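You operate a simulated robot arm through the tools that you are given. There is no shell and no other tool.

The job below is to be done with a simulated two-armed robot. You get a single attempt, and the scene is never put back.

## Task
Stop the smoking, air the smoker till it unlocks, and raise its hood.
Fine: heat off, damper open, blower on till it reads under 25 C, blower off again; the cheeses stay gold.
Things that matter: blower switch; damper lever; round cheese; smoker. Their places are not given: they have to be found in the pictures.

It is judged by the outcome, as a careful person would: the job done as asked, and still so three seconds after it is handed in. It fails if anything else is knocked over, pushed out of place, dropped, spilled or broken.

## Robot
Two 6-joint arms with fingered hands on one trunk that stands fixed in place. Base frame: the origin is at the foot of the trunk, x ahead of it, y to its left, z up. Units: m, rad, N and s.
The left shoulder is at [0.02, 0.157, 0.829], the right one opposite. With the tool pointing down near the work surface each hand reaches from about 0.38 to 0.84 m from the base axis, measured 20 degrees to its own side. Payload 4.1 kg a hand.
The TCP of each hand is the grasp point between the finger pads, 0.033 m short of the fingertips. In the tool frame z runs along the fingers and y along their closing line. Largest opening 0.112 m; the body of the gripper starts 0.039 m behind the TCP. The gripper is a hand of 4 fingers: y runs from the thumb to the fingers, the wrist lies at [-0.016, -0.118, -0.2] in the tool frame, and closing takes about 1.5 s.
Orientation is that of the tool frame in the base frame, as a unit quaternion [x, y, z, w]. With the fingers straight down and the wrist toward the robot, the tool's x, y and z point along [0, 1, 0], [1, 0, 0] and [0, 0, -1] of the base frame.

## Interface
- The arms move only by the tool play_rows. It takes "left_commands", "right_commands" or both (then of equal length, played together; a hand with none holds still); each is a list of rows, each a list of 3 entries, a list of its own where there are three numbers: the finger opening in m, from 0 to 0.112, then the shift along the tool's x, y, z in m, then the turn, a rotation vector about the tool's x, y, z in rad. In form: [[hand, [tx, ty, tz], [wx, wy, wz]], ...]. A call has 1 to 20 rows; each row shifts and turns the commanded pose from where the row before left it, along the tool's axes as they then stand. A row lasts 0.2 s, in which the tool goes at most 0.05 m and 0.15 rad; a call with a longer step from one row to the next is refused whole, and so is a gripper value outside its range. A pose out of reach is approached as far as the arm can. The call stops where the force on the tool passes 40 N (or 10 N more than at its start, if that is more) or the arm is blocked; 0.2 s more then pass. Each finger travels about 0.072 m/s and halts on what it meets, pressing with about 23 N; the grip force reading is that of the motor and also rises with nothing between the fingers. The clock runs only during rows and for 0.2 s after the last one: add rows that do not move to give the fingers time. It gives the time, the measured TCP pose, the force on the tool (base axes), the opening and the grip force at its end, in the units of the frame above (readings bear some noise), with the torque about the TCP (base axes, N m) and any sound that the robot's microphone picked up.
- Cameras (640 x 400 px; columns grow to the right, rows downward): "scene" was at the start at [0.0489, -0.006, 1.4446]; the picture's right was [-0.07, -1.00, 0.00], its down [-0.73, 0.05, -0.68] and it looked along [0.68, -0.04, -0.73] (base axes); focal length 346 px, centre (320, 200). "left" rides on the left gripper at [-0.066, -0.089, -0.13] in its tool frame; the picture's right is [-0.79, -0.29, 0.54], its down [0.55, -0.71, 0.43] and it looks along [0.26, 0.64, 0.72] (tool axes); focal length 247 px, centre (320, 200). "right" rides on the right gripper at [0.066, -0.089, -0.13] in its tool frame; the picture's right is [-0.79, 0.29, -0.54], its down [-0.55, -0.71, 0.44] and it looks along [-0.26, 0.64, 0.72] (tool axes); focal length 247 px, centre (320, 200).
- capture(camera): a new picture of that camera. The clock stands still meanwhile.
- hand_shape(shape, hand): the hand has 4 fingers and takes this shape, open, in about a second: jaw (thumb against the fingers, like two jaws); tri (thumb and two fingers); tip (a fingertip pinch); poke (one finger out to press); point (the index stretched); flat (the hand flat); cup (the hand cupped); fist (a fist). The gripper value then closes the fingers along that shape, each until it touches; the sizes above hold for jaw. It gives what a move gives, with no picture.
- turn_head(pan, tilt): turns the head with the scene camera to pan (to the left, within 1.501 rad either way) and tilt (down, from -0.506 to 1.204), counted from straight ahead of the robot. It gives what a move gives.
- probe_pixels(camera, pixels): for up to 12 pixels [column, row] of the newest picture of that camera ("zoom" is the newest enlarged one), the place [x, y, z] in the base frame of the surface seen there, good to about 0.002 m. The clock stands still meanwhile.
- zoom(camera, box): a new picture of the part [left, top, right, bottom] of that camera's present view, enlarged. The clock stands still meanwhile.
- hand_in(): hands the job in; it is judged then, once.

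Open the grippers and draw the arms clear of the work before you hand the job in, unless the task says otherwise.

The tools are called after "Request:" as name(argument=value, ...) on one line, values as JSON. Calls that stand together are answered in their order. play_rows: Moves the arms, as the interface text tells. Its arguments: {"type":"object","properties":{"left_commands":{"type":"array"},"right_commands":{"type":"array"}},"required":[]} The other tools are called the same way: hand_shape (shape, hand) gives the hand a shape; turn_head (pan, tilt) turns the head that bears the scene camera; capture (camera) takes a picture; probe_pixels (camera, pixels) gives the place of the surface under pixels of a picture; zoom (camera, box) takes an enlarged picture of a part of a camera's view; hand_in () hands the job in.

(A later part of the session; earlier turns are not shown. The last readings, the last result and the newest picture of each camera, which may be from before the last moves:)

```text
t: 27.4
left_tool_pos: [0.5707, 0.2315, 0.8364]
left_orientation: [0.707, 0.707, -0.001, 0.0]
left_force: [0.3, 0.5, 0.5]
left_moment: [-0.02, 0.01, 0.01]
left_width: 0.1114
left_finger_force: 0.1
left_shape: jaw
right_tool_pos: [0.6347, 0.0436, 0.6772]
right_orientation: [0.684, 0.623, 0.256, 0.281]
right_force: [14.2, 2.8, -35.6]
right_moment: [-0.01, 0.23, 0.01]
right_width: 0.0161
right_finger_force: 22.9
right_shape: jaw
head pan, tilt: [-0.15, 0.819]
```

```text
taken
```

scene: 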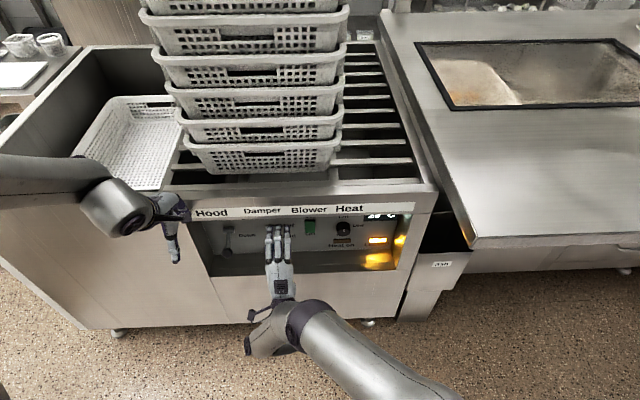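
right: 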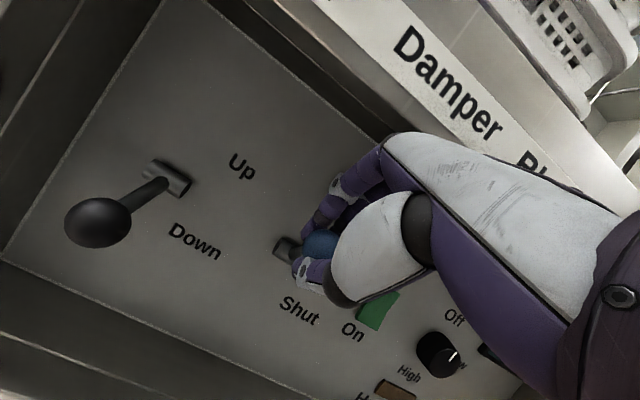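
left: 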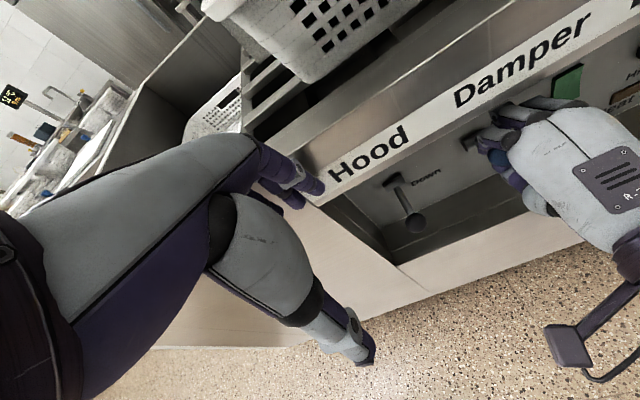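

The reaction rose to 36 N, so the lever is at its stop. I open the fingers, level the hand again and withdraw along the fingers.

Request:
play_rows(right_commands=[[0.03, [0, -0.004, 0.002], [0, 0, 0]], [0.05, [0, 0, 0], [0, 0, 0]], [0.065, [0, 0, 0], [0, 0, 0]], [0.065, [0, 0, 0], [-0.1, 0, 0]], [0.065, [0, 0, 0], [-0.1, 0, 0]], [0.065, [0, 0, -0.02], [0, 0, 0]], [0.065, [0, 0, -0.025], [0, 0, 0]], [0.065, [0, 0, -0.025], [0, 0, 0]], [0.065, [0, 0, 0], [0, 0, 0]]])

Request:
capture(camera="right")

Request:
capture(camera="scene")

```text
t: 29.4
left_tool_pos: [0.5703, 0.2322, 0.8371]
left_orientation: [0.707, 0.707, 0.001, 0.001]
left_force: [0.2, 0.3, 0.4]
left_moment: [0.0, 0.03, 0.01]
left_width: 0.1119
left_finger_force: 0.1
left_shape: jaw
right_tool_pos: [0.5759, 0.0499, 0.7146]
right_orientation: [0.651, 0.592, 0.32, 0.351]
right_force: [0.4, -0.1, -0.8]
right_moment: [0.01, 0.02, 0.0]
right_width: 0.0647
right_finger_force: 0.0
right_shape: jaw
head pan, tilt: [-0.15, 0.819]
```

```text
taken
```

right: 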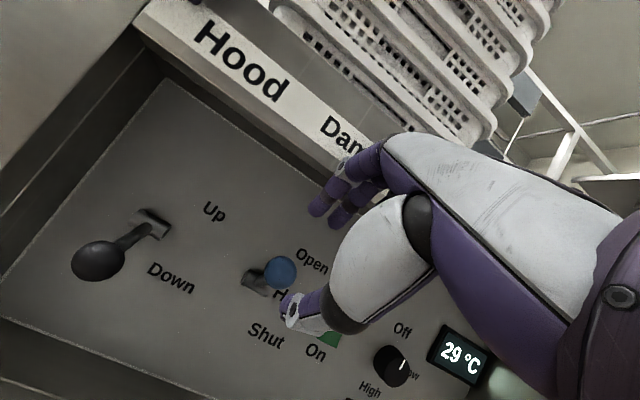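

```text
taken
```

scene: 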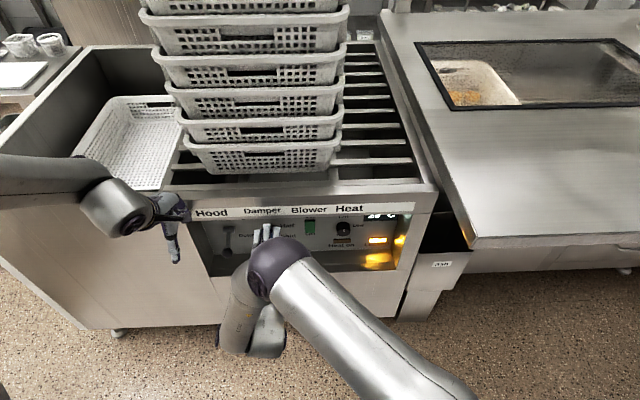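

The glass looks clearer already and the display reads 29 °C. I probe the damper lever to confirm it is at Open.

Request:
probe_pixels(camera="right", pixels=[[280, 272], [280, 280], [272, 265], [255, 285], [100, 262], [150, 225], [318, 212], [345, 340]])

Request:
zoom(camera="right", box=[180, 200, 360, 360])

Request:
zoom(camera="scene", box=[400, 30, 640, 120])

```text
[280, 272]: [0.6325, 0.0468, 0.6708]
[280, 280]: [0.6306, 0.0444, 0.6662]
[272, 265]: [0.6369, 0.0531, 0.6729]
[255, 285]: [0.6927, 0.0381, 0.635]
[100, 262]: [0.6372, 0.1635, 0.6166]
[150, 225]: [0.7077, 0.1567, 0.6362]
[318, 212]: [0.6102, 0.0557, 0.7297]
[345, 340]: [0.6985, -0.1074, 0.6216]
```

```text
2.50 times, centred on (270, 280) of right
```

zoom: 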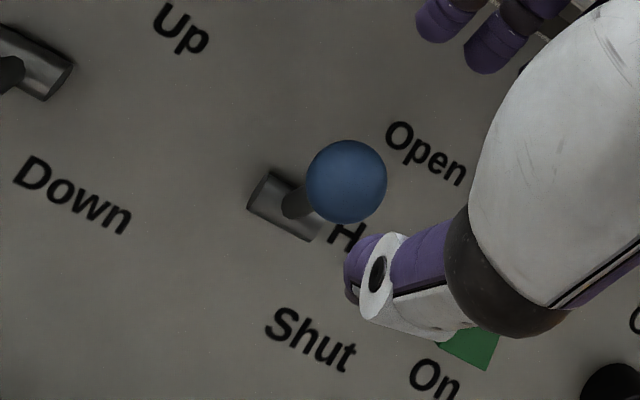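

```text
2.67 times, centred on (520, 75) of scene
```

zoom: 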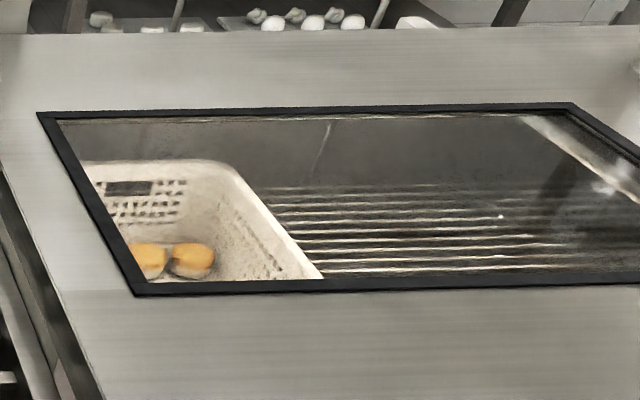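

The damper ball is now at z≈0.67 (about +23°), level with the Open label, and the cheeses show gold through the clear glass. Now I move the right hand toward the blower rocker and form the poke shape.

Request:
play_rows(right_commands=[[0.065, [0, 0, -0.02], [0, 0, 0]], [0.065, [-0.04, 0, 0], [0, 0, 0]], [0.065, [-0.04, 0, 0], [0, 0, 0]], [0.065, [-0.04, 0, 0], [0, 0, 0]], [0.065, [-0.01, 0, 0], [0, 0, 0]]])

Request:
hand_shape(shape="poke", hand="right")

Request:
capture(camera="right")

Request:
capture(camera="left")

Request:
capture(camera="scene")

```text
t: 30.6
left_tool_pos: [0.57, 0.2315, 0.838]
left_orientation: [0.707, 0.708, 0.0, 0.0]
left_force: [-0.4, 0.0, 0.1]
left_moment: [0.0, -0.03, -0.04]
left_width: 0.1117
left_finger_force: 0.0
left_shape: jaw
right_tool_pos: [0.5474, -0.0799, 0.7273]
right_orientation: [0.652, 0.592, 0.32, 0.351]
right_force: [-0.2, 0.3, 0.1]
right_moment: [0.02, 0.05, 0.01]
right_width: 0.0644
right_finger_force: 0.1
right_shape: jaw
head pan, tilt: [-0.15, 0.819]
```

```text
t: 31.4
left_tool_pos: [0.5707, 0.2311, 0.8376]
left_orientation: [0.707, 0.707, 0.001, 0.001]
left_force: [0.6, -0.3, -0.1]
left_moment: [0.01, -0.02, -0.05]
left_width: 0.1116
left_finger_force: 0.1
left_shape: jaw
right_tool_pos: [0.5475, -0.078, 0.7266]
right_orientation: [0.651, 0.592, 0.319, 0.351]
right_force: [0.1, -0.1, -0.5]
right_moment: [0.01, 0.03, -0.01]
right_width: 0.0
right_finger_force: 0.0
right_shape: poke
head pan, tilt: [-0.15, 0.819]
```

```text
taken
```

right: 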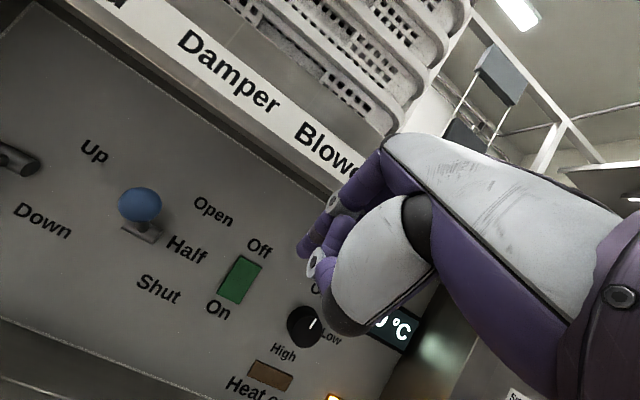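

```text
taken
```

left: 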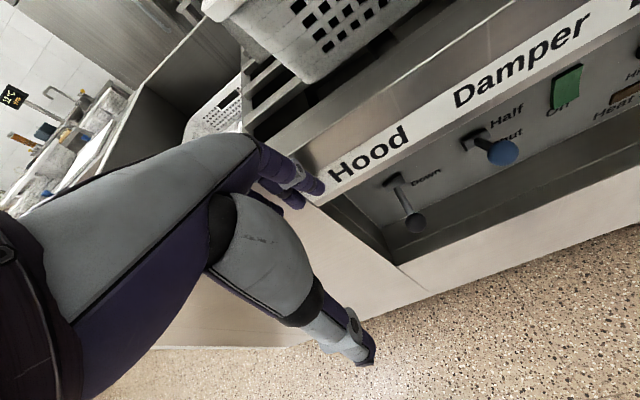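

```text
taken
```

scene: 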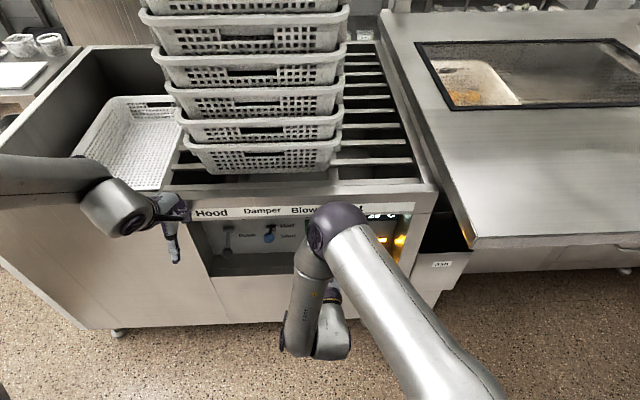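

In poke shape the finger appears around (305,245) in the right picture. I zoom in and probe the fingertip to know its offset from the TCP.

Request:
zoom(camera="right", box=[260, 160, 420, 320])

Request:
probe_pixels(camera="right", pixels=[[302, 248], [308, 240], [320, 222], [335, 202], [315, 262], [325, 265], [345, 235], [240, 278], [248, 262], [230, 298]])

```text
2.50 times, centred on (340, 240) of right
```

zoom: 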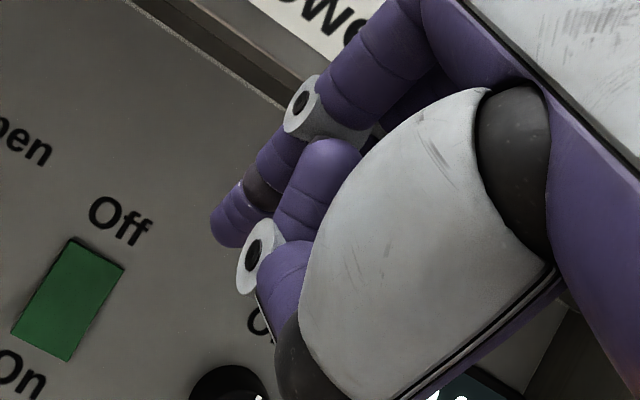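

```text
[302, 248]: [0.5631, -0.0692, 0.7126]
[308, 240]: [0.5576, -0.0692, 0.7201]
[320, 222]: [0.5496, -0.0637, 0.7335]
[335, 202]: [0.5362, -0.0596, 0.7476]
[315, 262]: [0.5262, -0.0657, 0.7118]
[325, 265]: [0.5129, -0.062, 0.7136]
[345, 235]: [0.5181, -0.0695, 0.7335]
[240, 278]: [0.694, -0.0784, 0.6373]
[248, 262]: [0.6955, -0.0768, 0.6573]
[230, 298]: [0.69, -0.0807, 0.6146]
```

The fingertip sits about 0.03 m ahead of the TCP on the tool axis. I bring it down and forward to 2 cm in front of the rocker's lower half (about (0.690, −0.080, 0.620)).

Request:
play_rows(right_commands=[[0, [0.0016, -0.0159, 0.0304], [0, 0, 0]], [0, [0.0016, -0.0159, 0.0304], [0, 0, 0]], [0, [0.0016, -0.0159, 0.0304], [0, 0, 0]], [0, [0.0028, 0.0131, 0.0199], [0, 0, 0]], [0, [0.0028, 0.0131, 0.0199], [0, 0, 0]], [0, [0, 0, 0], [0, 0, 0]]])

Request:
capture(camera="right")

Request:
capture(camera="left")

```text
t: 32.9
left_tool_pos: [0.5701, 0.2319, 0.8383]
left_orientation: [0.708, 0.707, 0.001, 0.0]
left_force: [0.5, -0.3, 1.0]
left_moment: [-0.01, 0.01, 0.0]
left_width: 0.1116
left_finger_force: 0.0
left_shape: jaw
right_tool_pos: [0.6465, -0.077, 0.6362]
right_orientation: [0.651, 0.592, 0.32, 0.35]
right_force: [-0.7, -0.6, -0.1]
right_moment: [0.01, 0.0, -0.06]
right_width: 0.0
right_finger_force: 0.0
right_shape: poke
head pan, tilt: [-0.15, 0.819]
```

```text
taken
```

right: 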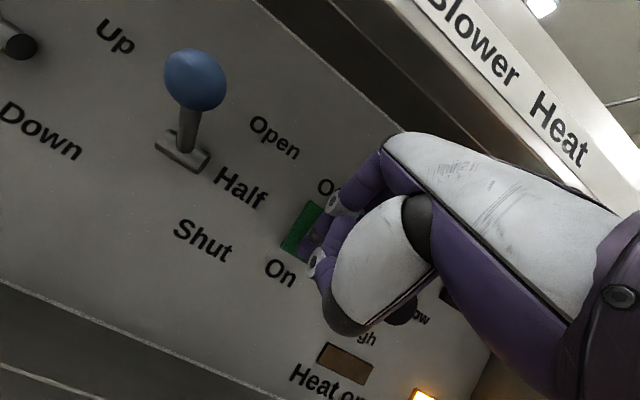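

```text
taken
```

left: 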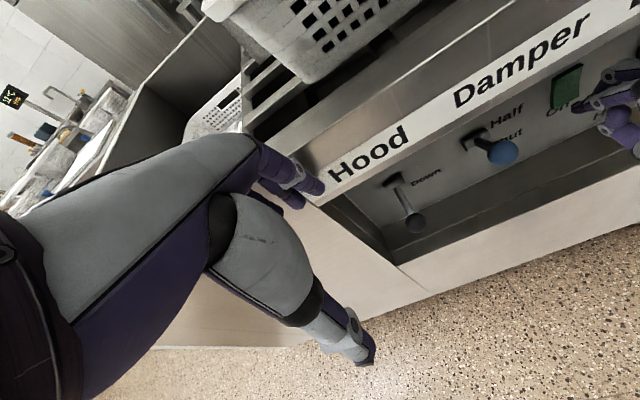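

The fingertip is in front of the green rocker. I zoom and probe it relative to the rocker before pressing.

Request:
zoom(camera="right", box=[250, 170, 390, 310])

Request:
probe_pixels(camera="right", pixels=[[302, 250], [306, 255], [308, 240], [318, 222], [290, 240], [296, 250], [305, 215]])

Request:
zoom(camera="left", box=[520, 40, 640, 170])

Request:
probe_pixels(camera="left", pixels=[[577, 106], [583, 103], [590, 100], [605, 80], [610, 75], [566, 90]])

```text
2.86 times, centred on (320, 240) of right
```

zoom: 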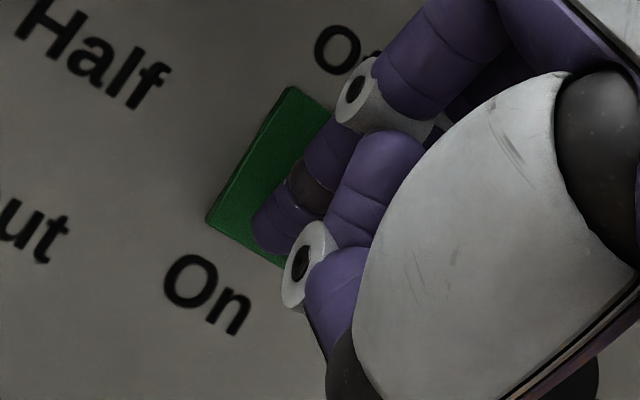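

```text
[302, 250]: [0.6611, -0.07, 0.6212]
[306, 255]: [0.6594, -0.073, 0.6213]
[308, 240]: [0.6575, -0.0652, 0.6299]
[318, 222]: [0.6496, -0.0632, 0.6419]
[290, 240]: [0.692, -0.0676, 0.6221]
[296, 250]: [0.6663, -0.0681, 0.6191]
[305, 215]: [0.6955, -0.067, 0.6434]
```

```text
3.08 times, centred on (580, 105) of left
```

zoom: 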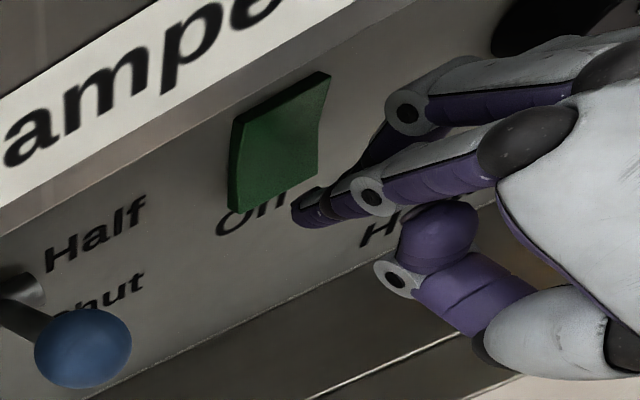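

```text
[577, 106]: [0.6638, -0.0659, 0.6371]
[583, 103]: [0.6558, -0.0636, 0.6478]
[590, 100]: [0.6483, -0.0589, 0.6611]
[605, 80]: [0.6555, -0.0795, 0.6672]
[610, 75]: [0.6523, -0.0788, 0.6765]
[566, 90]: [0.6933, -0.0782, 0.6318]
```

The fingertip is at about (0.667, −0.073, 0.622), slightly left and high. I adjust by a few mm and press forward on the lower ("On") half.

Request:
play_rows(right_commands=[[0, [-0.005, -0.0033, 0.0022], [0, 0, 0]], [0, [0, 0.0044, 0.0067], [0, 0, 0]], [0, [0, 0.0044, 0.0067], [0, 0, 0]], [0, [0, 0.0033, 0.005], [0, 0, 0]], [0, [0, 0.0028, 0.0042], [0, 0, 0]], [0, [0, 0.0028, 0.0042], [0, 0, 0]]])

Request:
capture(camera="right")

Request:
zoom(camera="left", box=[520, 40, 640, 170])

```text
t: 34.1
left_tool_pos: [0.5704, 0.2311, 0.8383]
left_orientation: [0.707, 0.708, 0.0, 0.0]
left_force: [-0.8, 0.2, 0.1]
left_moment: [-0.02, 0.01, 0.01]
left_width: 0.1116
left_finger_force: 0.1
left_shape: jaw
right_tool_pos: [0.6655, -0.0838, 0.6249]
right_orientation: [0.654, 0.596, 0.312, 0.346]
right_force: [-26.6, 1.2, -2.2]
right_moment: [0.0, 0.38, -0.16]
right_width: 0.0
right_finger_force: 0.2
right_shape: poke
head pan, tilt: [-0.15, 0.819]
stopped in row 6 (right hand): the force on the tool passed its limit at 47 N (the readings are from after the stop); the commanded pose is now the measured one
```

```text
taken
```

right: 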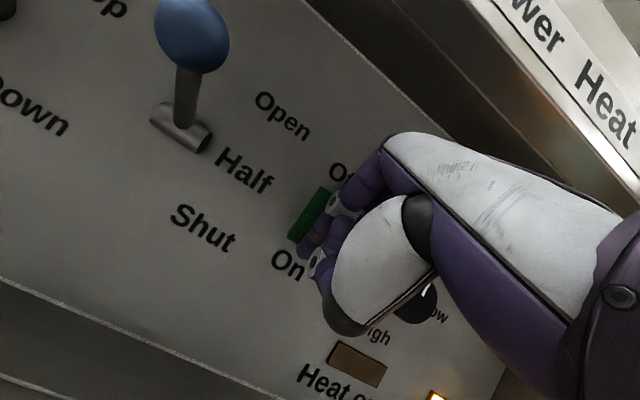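

```text
3.08 times, centred on (580, 105) of left
```

zoom: 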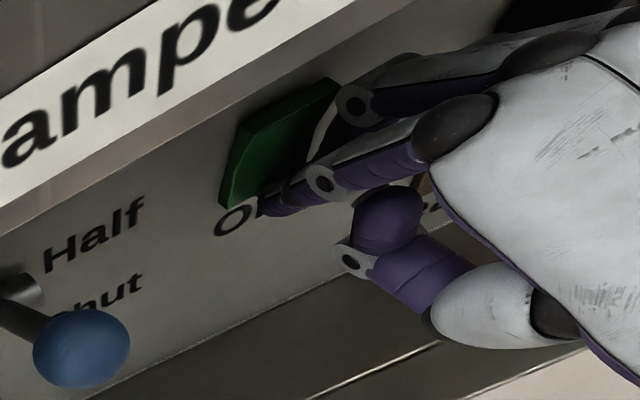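

The press peaked at 47 N and stopped; the rocker looks changed (its top edge now proud). I retract 3–4 cm and look.

Request:
play_rows(right_commands=[[0, [0, -0.004, -0.015], [0, 0, 0]], [0, [0, 0, -0.025], [0, 0, 0]], [0, [0, 0, 0], [0, 0, 0]]])

Request:
capture(camera="right")

Request:
zoom(camera="left", box=[520, 40, 640, 170])

Request:
probe_pixels(camera="zoom", pixels=[[250, 120], [300, 100], [240, 190], [290, 170], [270, 150]])

```text
t: 34.9
left_tool_pos: [0.5711, 0.2315, 0.8386]
left_orientation: [0.707, 0.707, 0.001, 0.001]
left_force: [0.1, -0.4, -0.1]
left_moment: [0.01, 0.01, 0.0]
left_width: 0.1115
left_finger_force: 0.0
left_shape: jaw
right_tool_pos: [0.6339, -0.0813, 0.6486]
right_orientation: [0.653, 0.593, 0.316, 0.349]
right_force: [-0.6, -0.2, 1.0]
right_moment: [0.0, 0.02, 0.02]
right_width: 0.0
right_finger_force: 0.0
right_shape: poke
head pan, tilt: [-0.15, 0.819]
```

```text
taken
```

right: 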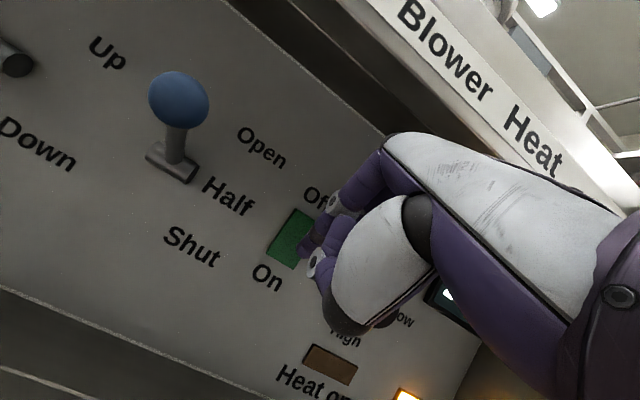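

```text
3.08 times, centred on (580, 105) of left
```

zoom: 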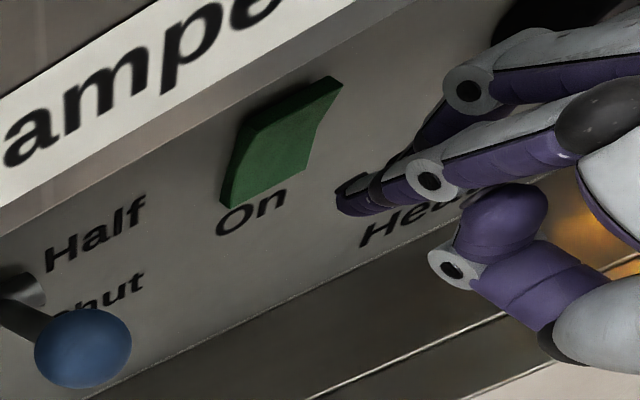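

```text
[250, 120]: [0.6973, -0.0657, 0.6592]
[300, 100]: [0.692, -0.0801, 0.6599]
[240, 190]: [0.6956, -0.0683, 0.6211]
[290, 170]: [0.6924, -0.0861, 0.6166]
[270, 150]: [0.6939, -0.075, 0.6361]
```

The rocker looks tilted the other way (top now out, bottom in). I check the display in the scene view and wait a few rows to see if the temperature falls.

Request:
play_rows(right_commands=[[0, [-0.01, 0, -0.03], [0, 0, 0]], [0, [-0.01, 0, -0.03], [0, 0, 0]], [0, [0, 0, 0], [0, 0, 0]], [0, [0, 0, 0], [0, 0, 0]], [0, [0, 0, 0], [0, 0, 0]]])

Request:
capture(camera="right")

Request:
zoom(camera="scene", box=[190, 195, 430, 285])

Request:
zoom(camera="left", box=[520, 40, 640, 170])

```text
t: 36.1
left_tool_pos: [0.5696, 0.2318, 0.8375]
left_orientation: [0.708, 0.706, 0.001, 0.001]
left_force: [0.4, -0.4, 0.3]
left_moment: [0.01, -0.02, 0.01]
left_width: 0.1118
left_finger_force: 0.0
left_shape: jaw
right_tool_pos: [0.5823, -0.0961, 0.6809]
right_orientation: [0.652, 0.594, 0.317, 0.349]
right_force: [-0.1, 0.4, -0.1]
right_moment: [0.0, -0.02, -0.02]
right_width: 0.0
right_finger_force: 0.1
right_shape: poke
head pan, tilt: [-0.15, 0.819]
```

```text
taken
```

right: 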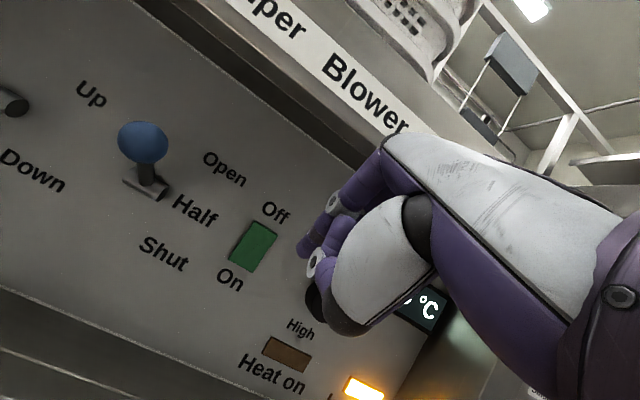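

```text
2.67 times, centred on (310, 240) of scene
```

zoom: 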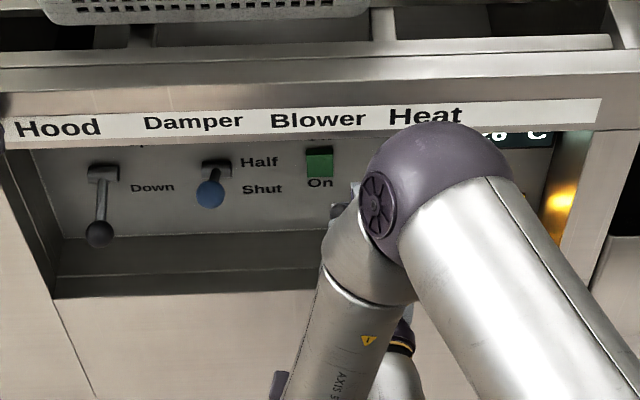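

```text
3.08 times, centred on (580, 105) of left
```

zoom: 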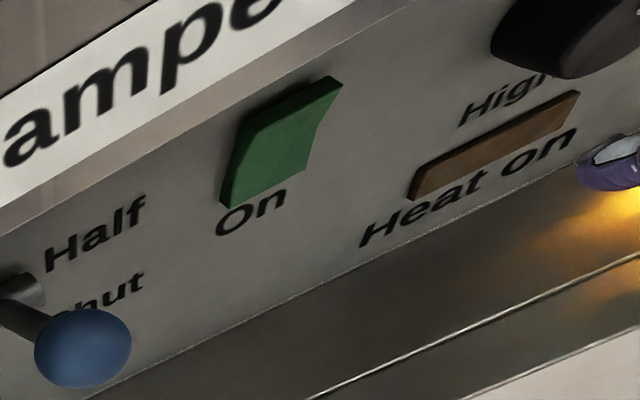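

The display reads about 26 °C now, so the blower is on and cooling. I move the fingertip to just in front of the rocker's upper half, ready to switch it off, and check the reading.

Request:
play_rows(right_commands=[[0, [0.0067, 0.0085, 0.0201], [0, 0, 0]], [0, [0.0067, 0.0085, 0.0201], [0, 0, 0]], [0, [0.0, 0.005, 0.013], [0, 0, 0]], [0, [0, 0, 0], [-0.14, 0, 0]], [0, [0, 0, 0], [0, 0, 0]]])

Request:
capture(camera="right")

Request:
zoom(camera="scene", box=[330, 200, 430, 250])

Request:
zoom(camera="left", box=[520, 40, 640, 170])

```text
t: 37.3
left_tool_pos: [0.5694, 0.2306, 0.8392]
left_orientation: [0.707, 0.707, 0.0, 0.001]
left_force: [-0.1, 1.0, 0.6]
left_moment: [0.01, 0.01, -0.01]
left_width: 0.1114
left_finger_force: 0.0
left_shape: jaw
right_tool_pos: [0.6402, -0.0887, 0.6692]
right_orientation: [0.626, 0.571, 0.358, 0.393]
right_force: [-0.2, -1.0, -0.2]
right_moment: [-0.02, -0.04, 0.01]
right_width: 0.0
right_finger_force: 0.1
right_shape: poke
head pan, tilt: [-0.15, 0.819]
```

```text
taken
```

right: 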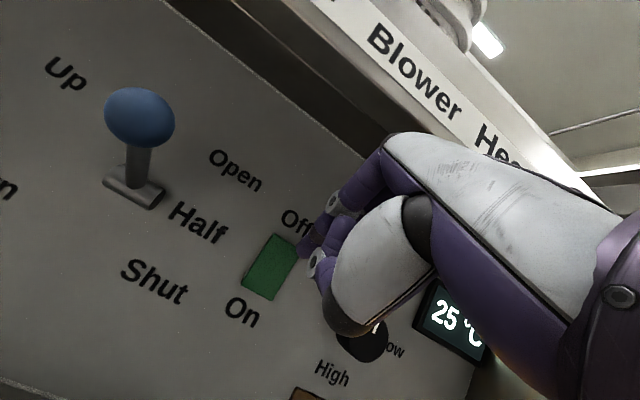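

```text
6.40 times, centred on (380, 225) of scene
```

zoom: 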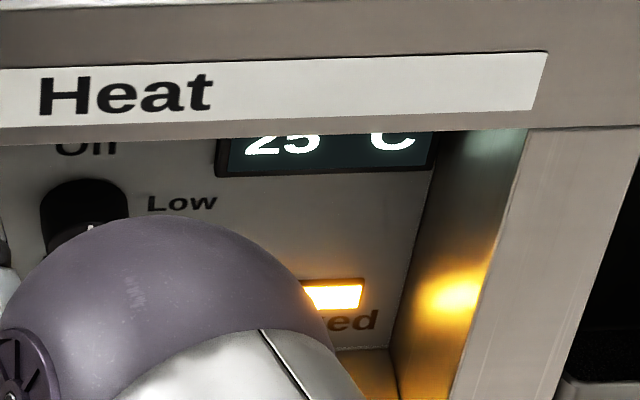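

```text
3.08 times, centred on (580, 105) of left
```

zoom: 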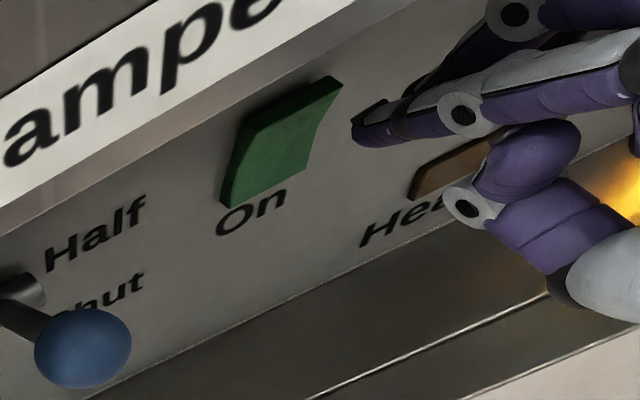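

The display reads 25 °C and the Locked lamp is still lit, so I wait. Meanwhile I probe the fingertip against the rocker's upper half.

Request:
probe_pixels(camera="right", pixels=[[300, 248], [306, 255], [308, 240], [275, 245], [285, 240], [258, 290], [268, 265]])

Request:
play_rows(right_commands=[[0, [0, 0, 0], [0, 0, 0]], [0, [0, 0, 0], [0, 0, 0]], [0, [0, 0, 0], [0, 0, 0]], [0, [0, 0, 0], [0, 0, 0]], [0, [0, 0, 0], [0, 0, 0]]])

Request:
zoom(camera="scene", box=[330, 200, 430, 250])

Request:
capture(camera="right")

```text
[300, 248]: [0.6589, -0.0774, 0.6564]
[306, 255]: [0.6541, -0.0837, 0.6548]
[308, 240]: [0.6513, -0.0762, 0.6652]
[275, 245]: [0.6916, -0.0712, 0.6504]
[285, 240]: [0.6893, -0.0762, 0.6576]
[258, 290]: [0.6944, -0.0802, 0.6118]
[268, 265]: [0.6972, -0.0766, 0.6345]
```

```text
t: 38.5
left_tool_pos: [0.57, 0.2316, 0.8379]
left_orientation: [0.707, 0.707, 0.001, 0.001]
left_force: [0.0, -0.1, 0.6]
left_moment: [-0.02, -0.01, 0.01]
left_width: 0.1117
left_finger_force: 0.0
left_shape: jaw
right_tool_pos: [0.6391, -0.0875, 0.6678]
right_orientation: [0.627, 0.571, 0.357, 0.393]
right_force: [0.0, 0.7, 0.6]
right_moment: [-0.04, -0.02, -0.01]
right_width: 0.0001
right_finger_force: 0.0
right_shape: poke
head pan, tilt: [-0.15, 0.819]
```

```text
6.40 times, centred on (380, 225) of scene
```

zoom: 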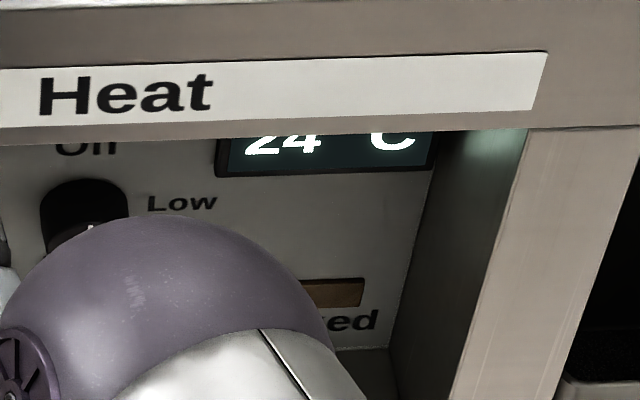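

```text
taken
```

right: 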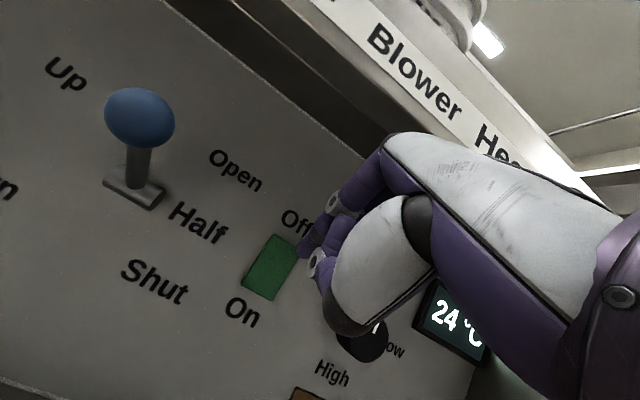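

The display reads 24 °C and the Locked lamp is off. I shift the fingertip 5 mm left and down and press the upper ("Off") half of the rocker.

Request:
play_rows(right_commands=[[0, [0.0055, -0.0047, 0.0017], [0, 0, 0]], [0, [0, 0.0044, 0.0091], [0, 0, 0]], [0, [0, 0.0044, 0.0091], [0, 0, 0]], [0, [0, 0.0026, 0.0055], [0, 0, 0]], [0, [0, 0.0018, 0.0036], [0, 0, 0]], [0, [0, 0.0018, 0.0036], [0, 0, 0]], [0, [0, 0.0013, 0.0027], [0, 0, 0]]])

Request:
zoom(camera="left", box=[520, 40, 640, 170])

Request:
capture(camera="right")

```text
t: 39.6
left_tool_pos: [0.5699, 0.2308, 0.8378]
left_orientation: [0.707, 0.707, 0.001, 0.0]
left_force: [0.1, -0.2, 0.1]
left_moment: [0.01, 0.02, -0.01]
left_width: 0.1115
left_finger_force: 0.1
left_shape: jaw
right_tool_pos: [0.6637, -0.0832, 0.6643]
right_orientation: [0.626, 0.57, 0.358, 0.394]
right_force: [-30.7, -0.3, 11.6]
right_moment: [-0.06, 0.12, -0.14]
right_width: 0.0
right_finger_force: 0.0
right_shape: poke
head pan, tilt: [-0.15, 0.819]
stopped in row 5 (right hand): the force on the tool passed its limit at 46 N (the readings are from after the stop); the commanded pose is now the measured one
```

```text
3.08 times, centred on (580, 105) of left
```

zoom: 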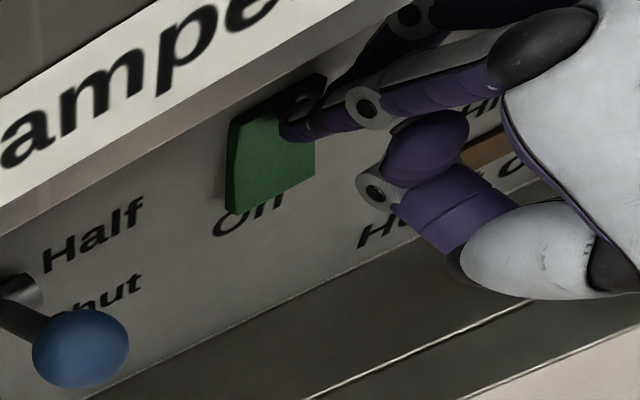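

```text
taken
```

right: 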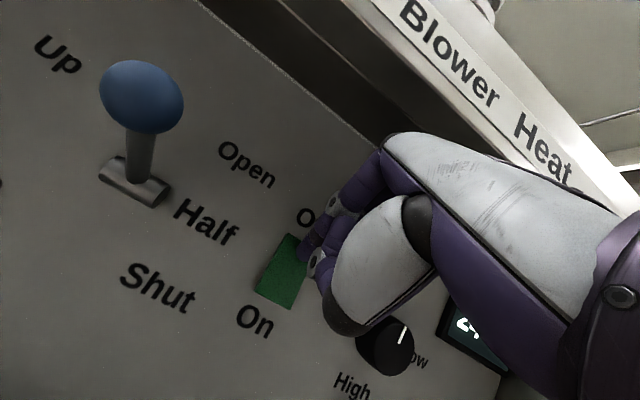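

The rocker's lower edge stands proud again as at the start, so it is switched off. I retract straight back and verify.

Request:
play_rows(right_commands=[[0, [0, -0.0066, -0.0137], [0, 0, 0]], [0, [0, -0.011, -0.0228], [0, 0, 0]], [0, [0, -0.011, -0.0228], [0, 0, 0]], [0, [0, 0, 0], [0, 0, 0]]])

Request:
zoom(camera="left", box=[520, 40, 640, 170])

Request:
capture(camera="right")

Request:
capture(camera="scene")

```text
t: 40.6
left_tool_pos: [0.5704, 0.2318, 0.837]
left_orientation: [0.707, 0.707, 0.0, 0.001]
left_force: [-0.5, -0.7, -0.1]
left_moment: [0.0, -0.01, -0.06]
left_width: 0.1114
left_finger_force: 0.3
left_shape: jaw
right_tool_pos: [0.6, -0.078, 0.6664]
right_orientation: [0.626, 0.569, 0.358, 0.394]
right_force: [0.2, 0.9, 0.0]
right_moment: [0.03, -0.03, 0.01]
right_width: 0.0002
right_finger_force: 0.0
right_shape: poke
head pan, tilt: [-0.15, 0.819]
```

```text
3.08 times, centred on (580, 105) of left
```

zoom: 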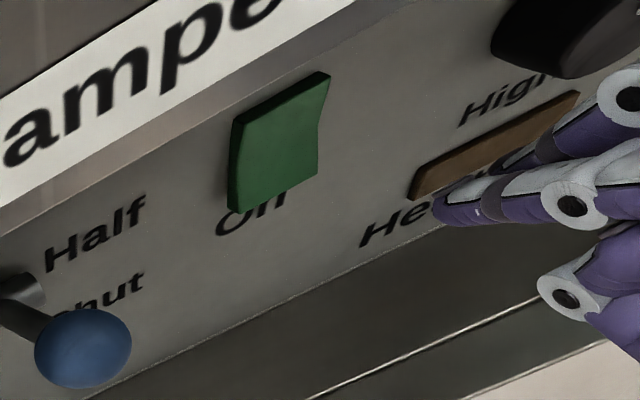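

```text
taken
```

right: 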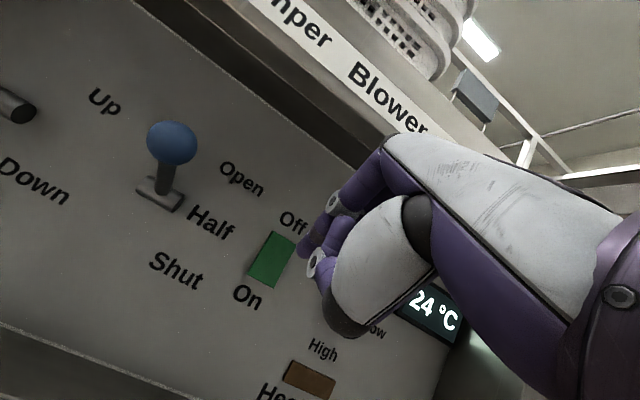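

```text
taken
```

scene: 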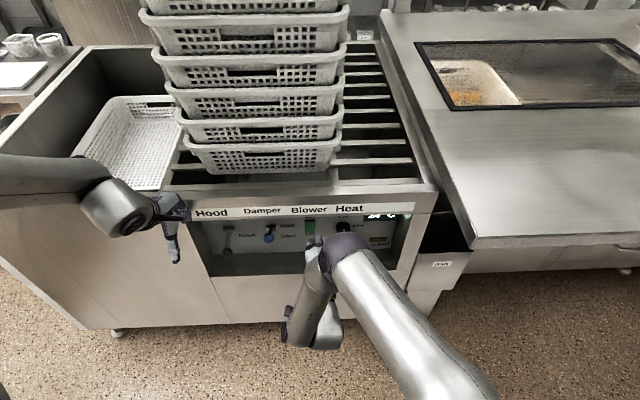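

The blower is off (rocker as at the start), 24 °C, Locked lamp dark. Before raising the hood I check where the smoker's hood edges lie relative to the right arm.

Request:
probe_pixels(camera="scene", pixels=[[482, 240], [600, 232], [440, 160], [400, 30], [482, 255], [560, 260], [430, 45], [345, 245], [400, 300], [480, 385], [560, 180], [405, 215]])

Request:
capture(camera="left")

```text
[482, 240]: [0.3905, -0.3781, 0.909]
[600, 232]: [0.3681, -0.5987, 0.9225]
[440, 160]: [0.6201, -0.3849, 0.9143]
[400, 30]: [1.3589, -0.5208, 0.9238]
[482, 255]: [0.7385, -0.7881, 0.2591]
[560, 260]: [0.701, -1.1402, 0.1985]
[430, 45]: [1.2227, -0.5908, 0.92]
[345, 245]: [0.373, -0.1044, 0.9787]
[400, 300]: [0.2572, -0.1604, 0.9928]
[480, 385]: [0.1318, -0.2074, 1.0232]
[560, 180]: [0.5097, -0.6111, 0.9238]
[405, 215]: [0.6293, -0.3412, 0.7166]
```

```text
taken
```

left: 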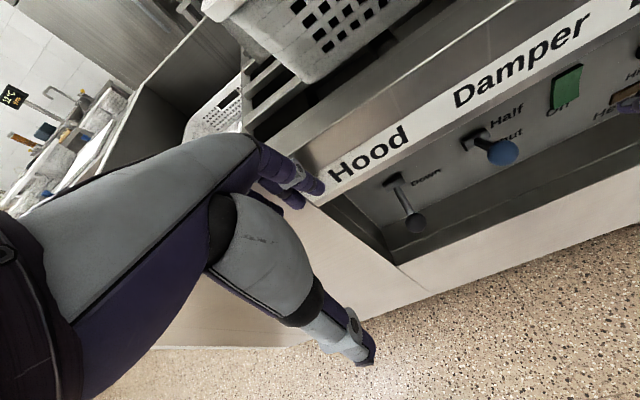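

The hood's near edge is at x≈0.39, y≲−0.378, z≈0.91; the right arm lies at y>−0.25, clear of it. I now bring the left hand down in front of the hood lever (ball ≈ (0.651, 0.166, 0.613)), pitching it to 60° as I did with the right.

Request:
play_rows(left_commands=[[0.09, [-0.015, -0.03, 0.03], [0, 0, 0.096]], [0.09, [-0.015, -0.02, 0.035], [0, 0, 0]], [0.09, [-0.0033, 0.0069, 0.014], [-0.131, 0, 0]], [0.09, [-0.0033, 0.005, 0.0148], [-0.131, 0, 0]], [0.09, [-0.0033, 0.0031, 0.0153], [-0.131, 0, 0]], [0.09, [-0.0033, 0.001, 0.0155], [-0.131, 0, 0]], [0.09, [-0.0033, -0.001, 0.0156], [-0.131, 0, 0]], [0.09, [-0.0033, -0.003, 0.0153], [-0.131, 0, 0]], [0.09, [-0.0033, -0.005, 0.0148], [-0.131, 0, 0]], [0.09, [-0.0033, -0.0069, 0.014], [-0.131, 0, 0]], [0.09, [0, 0, 0], [0, 0, 0]]])

Request:
capture(camera="left")

Request:
capture(camera="scene")

```text
t: 43.0
left_tool_pos: [0.5717, 0.1729, 0.6614]
left_orientation: [0.641, 0.582, 0.337, 0.37]
left_force: [-0.7, -0.4, -0.3]
left_moment: [0.0, -0.01, 0.04]
left_width: 0.0904
left_finger_force: 0.2
left_shape: jaw
right_tool_pos: [0.5996, -0.0765, 0.6645]
right_orientation: [0.626, 0.57, 0.358, 0.394]
right_force: [-0.7, 0.0, -0.9]
right_moment: [-0.01, -0.02, 0.01]
right_width: 0.0
right_finger_force: 0.1
right_shape: poke
head pan, tilt: [-0.15, 0.819]
```

```text
taken
```

left: 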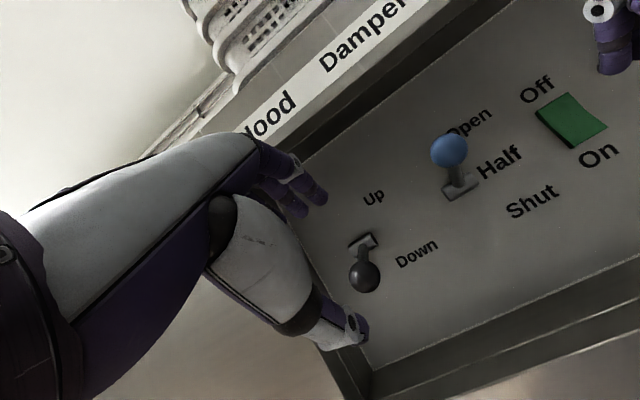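

```text
taken
```

scene: 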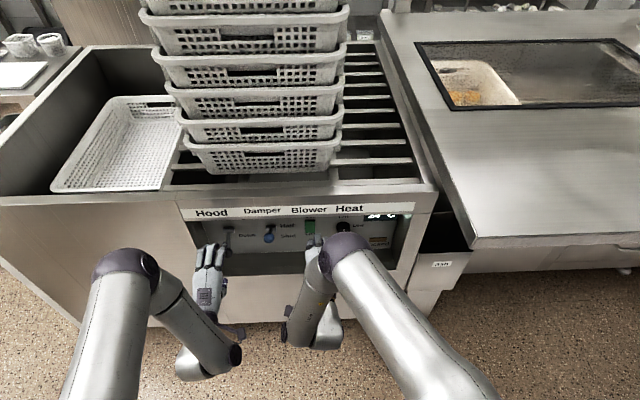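

The left hand is at (0.572, 0.173, 0.661), the hood ball visible at (364,277). I probe it for exact alignment.

Request:
probe_pixels(camera="left", pixels=[[364, 277], [355, 277], [364, 268], [375, 277], [362, 245], [450, 150], [462, 185], [345, 330], [305, 195]])

Request:
zoom(camera="scene", box=[170, 195, 330, 285])

```text
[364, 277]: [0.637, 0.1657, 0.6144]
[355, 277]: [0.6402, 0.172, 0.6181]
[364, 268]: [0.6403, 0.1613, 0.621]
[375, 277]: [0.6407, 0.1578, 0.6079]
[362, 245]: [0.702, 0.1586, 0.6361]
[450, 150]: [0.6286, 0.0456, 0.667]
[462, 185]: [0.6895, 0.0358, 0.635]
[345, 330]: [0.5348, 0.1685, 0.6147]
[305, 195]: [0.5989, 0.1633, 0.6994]
```

```text
4.00 times, centred on (250, 240) of scene
```

zoom: 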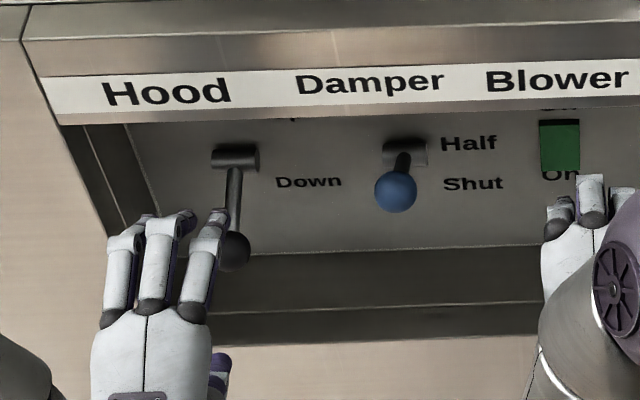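

The ball's centre is about (0.650, 0.165, 0.613), 9 cm ahead along the fingers. I advance 0.08 m so that it sits between thumb and fingers.

Request:
play_rows(left_commands=[[0.09, [0, -0.001, 0.025], [0, 0, 0]], [0.09, [0, -0.001, 0.025], [0, 0, 0]], [0.09, [0, 0, 0.02], [0, 0, 0]], [0.09, [0, 0, 0.01], [0, 0, 0]], [0.09, [0, 0, 0], [0, 0, 0]]])

Request:
capture(camera="left")

Request:
capture(camera="right")

```text
t: 44.2
left_tool_pos: [0.6411, 0.165, 0.6206]
left_orientation: [0.641, 0.582, 0.336, 0.371]
left_force: [0.0, -0.1, 0.0]
left_moment: [0.01, -0.03, -0.04]
left_width: 0.0902
left_finger_force: 0.1
left_shape: jaw
right_tool_pos: [0.6003, -0.077, 0.6657]
right_orientation: [0.626, 0.569, 0.358, 0.395]
right_force: [0.4, 0.4, -0.2]
right_moment: [-0.02, 0.05, -0.02]
right_width: 0.0
right_finger_force: 0.0
right_shape: poke
head pan, tilt: [-0.15, 0.819]
```

```text
taken
```

left: 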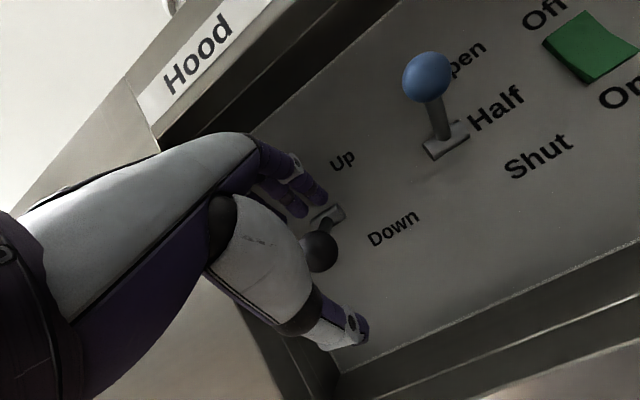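

```text
taken
```

right: 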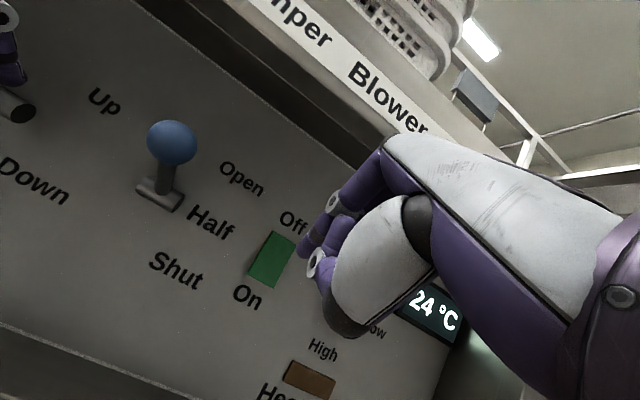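

The ball is between the left thumb and fingers, no contact force. I close the fingers on it.

Request:
play_rows(left_commands=[[0.07, [0, 0, 0], [0, 0, 0]], [0.05, [0, 0, 0], [0, 0, 0]], [0.035, [0, 0, 0], [0, 0, 0]], [0.025, [0, 0, 0], [0, 0, 0]], [0.02, [0, 0, 0], [0, 0, 0]], [0.02, [0, 0, 0], [0, 0, 0]]])

Request:
capture(camera="left")

```text
t: 45.6
left_tool_pos: [0.6406, 0.1658, 0.6206]
left_orientation: [0.64, 0.582, 0.337, 0.371]
left_force: [-7.9, 4.5, 11.3]
left_moment: [-0.06, -1.04, 0.08]
left_width: 0.0284
left_finger_force: 23.6
left_shape: jaw
right_tool_pos: [0.5991, -0.0767, 0.6651]
right_orientation: [0.625, 0.57, 0.359, 0.394]
right_force: [-0.6, 0.0, 0.3]
right_moment: [-0.01, -0.03, -0.01]
right_width: 0.0
right_finger_force: 0.0
right_shape: poke
head pan, tilt: [-0.15, 0.819]
```

```text
taken
```

left: 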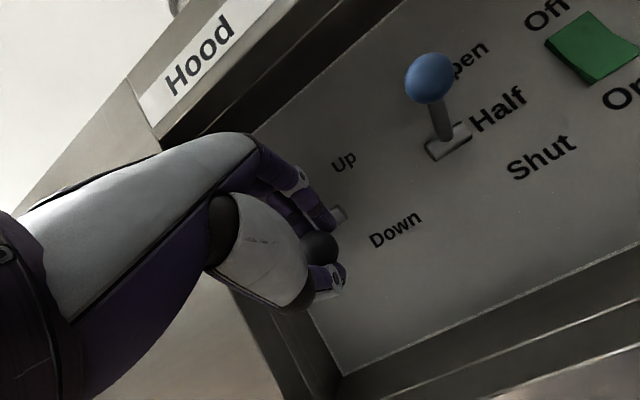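

The ball is gripped (opening 0.028, 23 N). I lift the hood lever along its arc toward Up.

Request:
play_rows(left_commands=[[0.015, [0, 0.0072, -0.0076], [0.06, 0, 0]], [0.015, [0, 0.0081, -0.0078], [0.06, 0, 0]], [0.015, [0, 0.0088, -0.0066], [0.06, 0, 0]], [0.015, [0, 0.009, -0.0063], [0.06, 0, 0]], [0.015, [0, 0.0093, -0.0047], [0, 0, 0]]])

Request:
capture(camera="left")

Request:
capture(camera="scene")

```text
t: 46.8
left_tool_pos: [0.6366, 0.1638, 0.6682]
left_orientation: [0.683, 0.618, 0.261, 0.288]
left_force: [9.3, -5.9, -27.6]
left_moment: [0.04, 0.45, -0.16]
left_width: 0.0241
left_finger_force: 23.0
left_shape: jaw
right_tool_pos: [0.6012, -0.0777, 0.6657]
right_orientation: [0.626, 0.57, 0.357, 0.394]
right_force: [0.2, 0.2, -0.5]
right_moment: [0.01, -0.01, 0.01]
right_width: 0.0
right_finger_force: 0.0
right_shape: poke
head pan, tilt: [-0.15, 0.819]
```

```text
taken
```

left: 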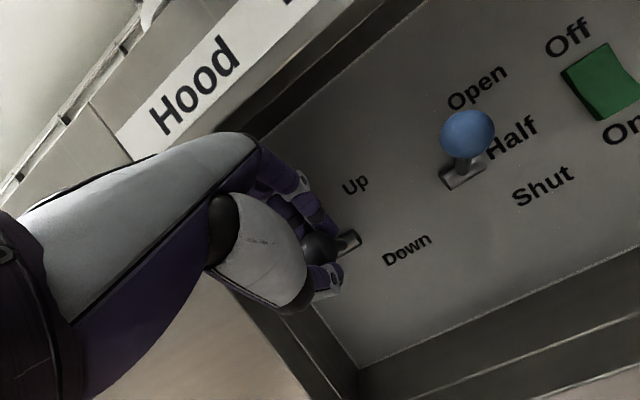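

```text
taken
```

scene: 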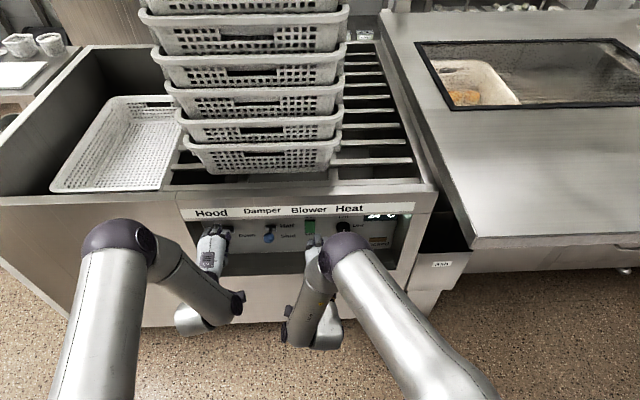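

The lever has risen (TCP z 0.668) with 28 N against it, not quite as far as the damper went. I push a little further up.

Request:
play_rows(left_commands=[[0.015, [0, 0.0035, -0.0028], [0.02, 0, 0]], [0.015, [0, 0.003, -0.001], [0, 0, 0]], [0.015, [0, 0.002, -0.001], [0, 0, 0]], [0.015, [0, 0, 0], [0, 0, 0]]])

Request:
capture(camera="left")

Request:
capture(camera="scene")

```text
t: 47.8
left_tool_pos: [0.6392, 0.1658, 0.6777]
left_orientation: [0.685, 0.622, 0.256, 0.282]
left_force: [4.9, -1.7, -34.4]
left_moment: [0.03, -0.03, -0.07]
left_width: 0.0228
left_finger_force: 23.1
left_shape: jaw
right_tool_pos: [0.6013, -0.0768, 0.6648]
right_orientation: [0.626, 0.57, 0.357, 0.394]
right_force: [0.4, 0.0, -0.4]
right_moment: [0.02, -0.02, 0.0]
right_width: 0.0
right_finger_force: 0.0
right_shape: poke
head pan, tilt: [-0.15, 0.819]
```

```text
taken
```

left: 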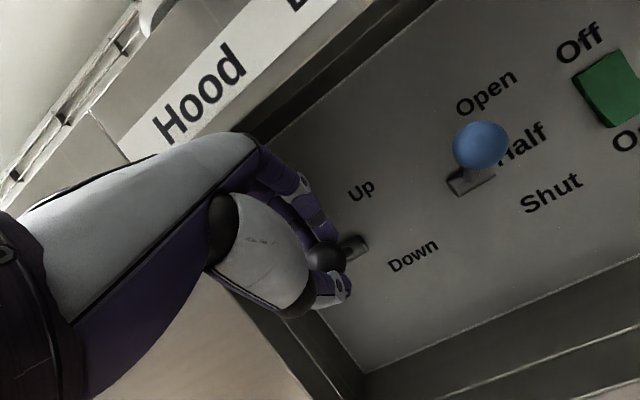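

```text
taken
```

scene: 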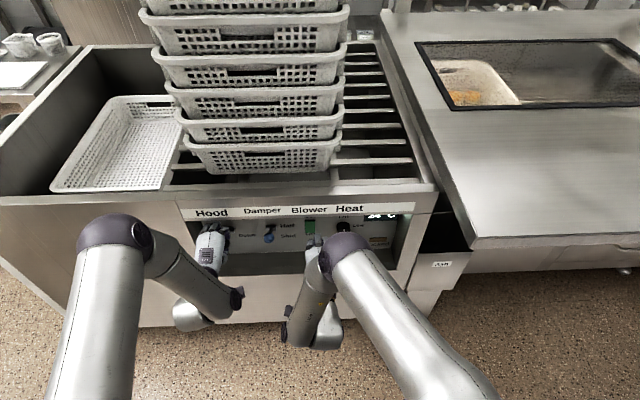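

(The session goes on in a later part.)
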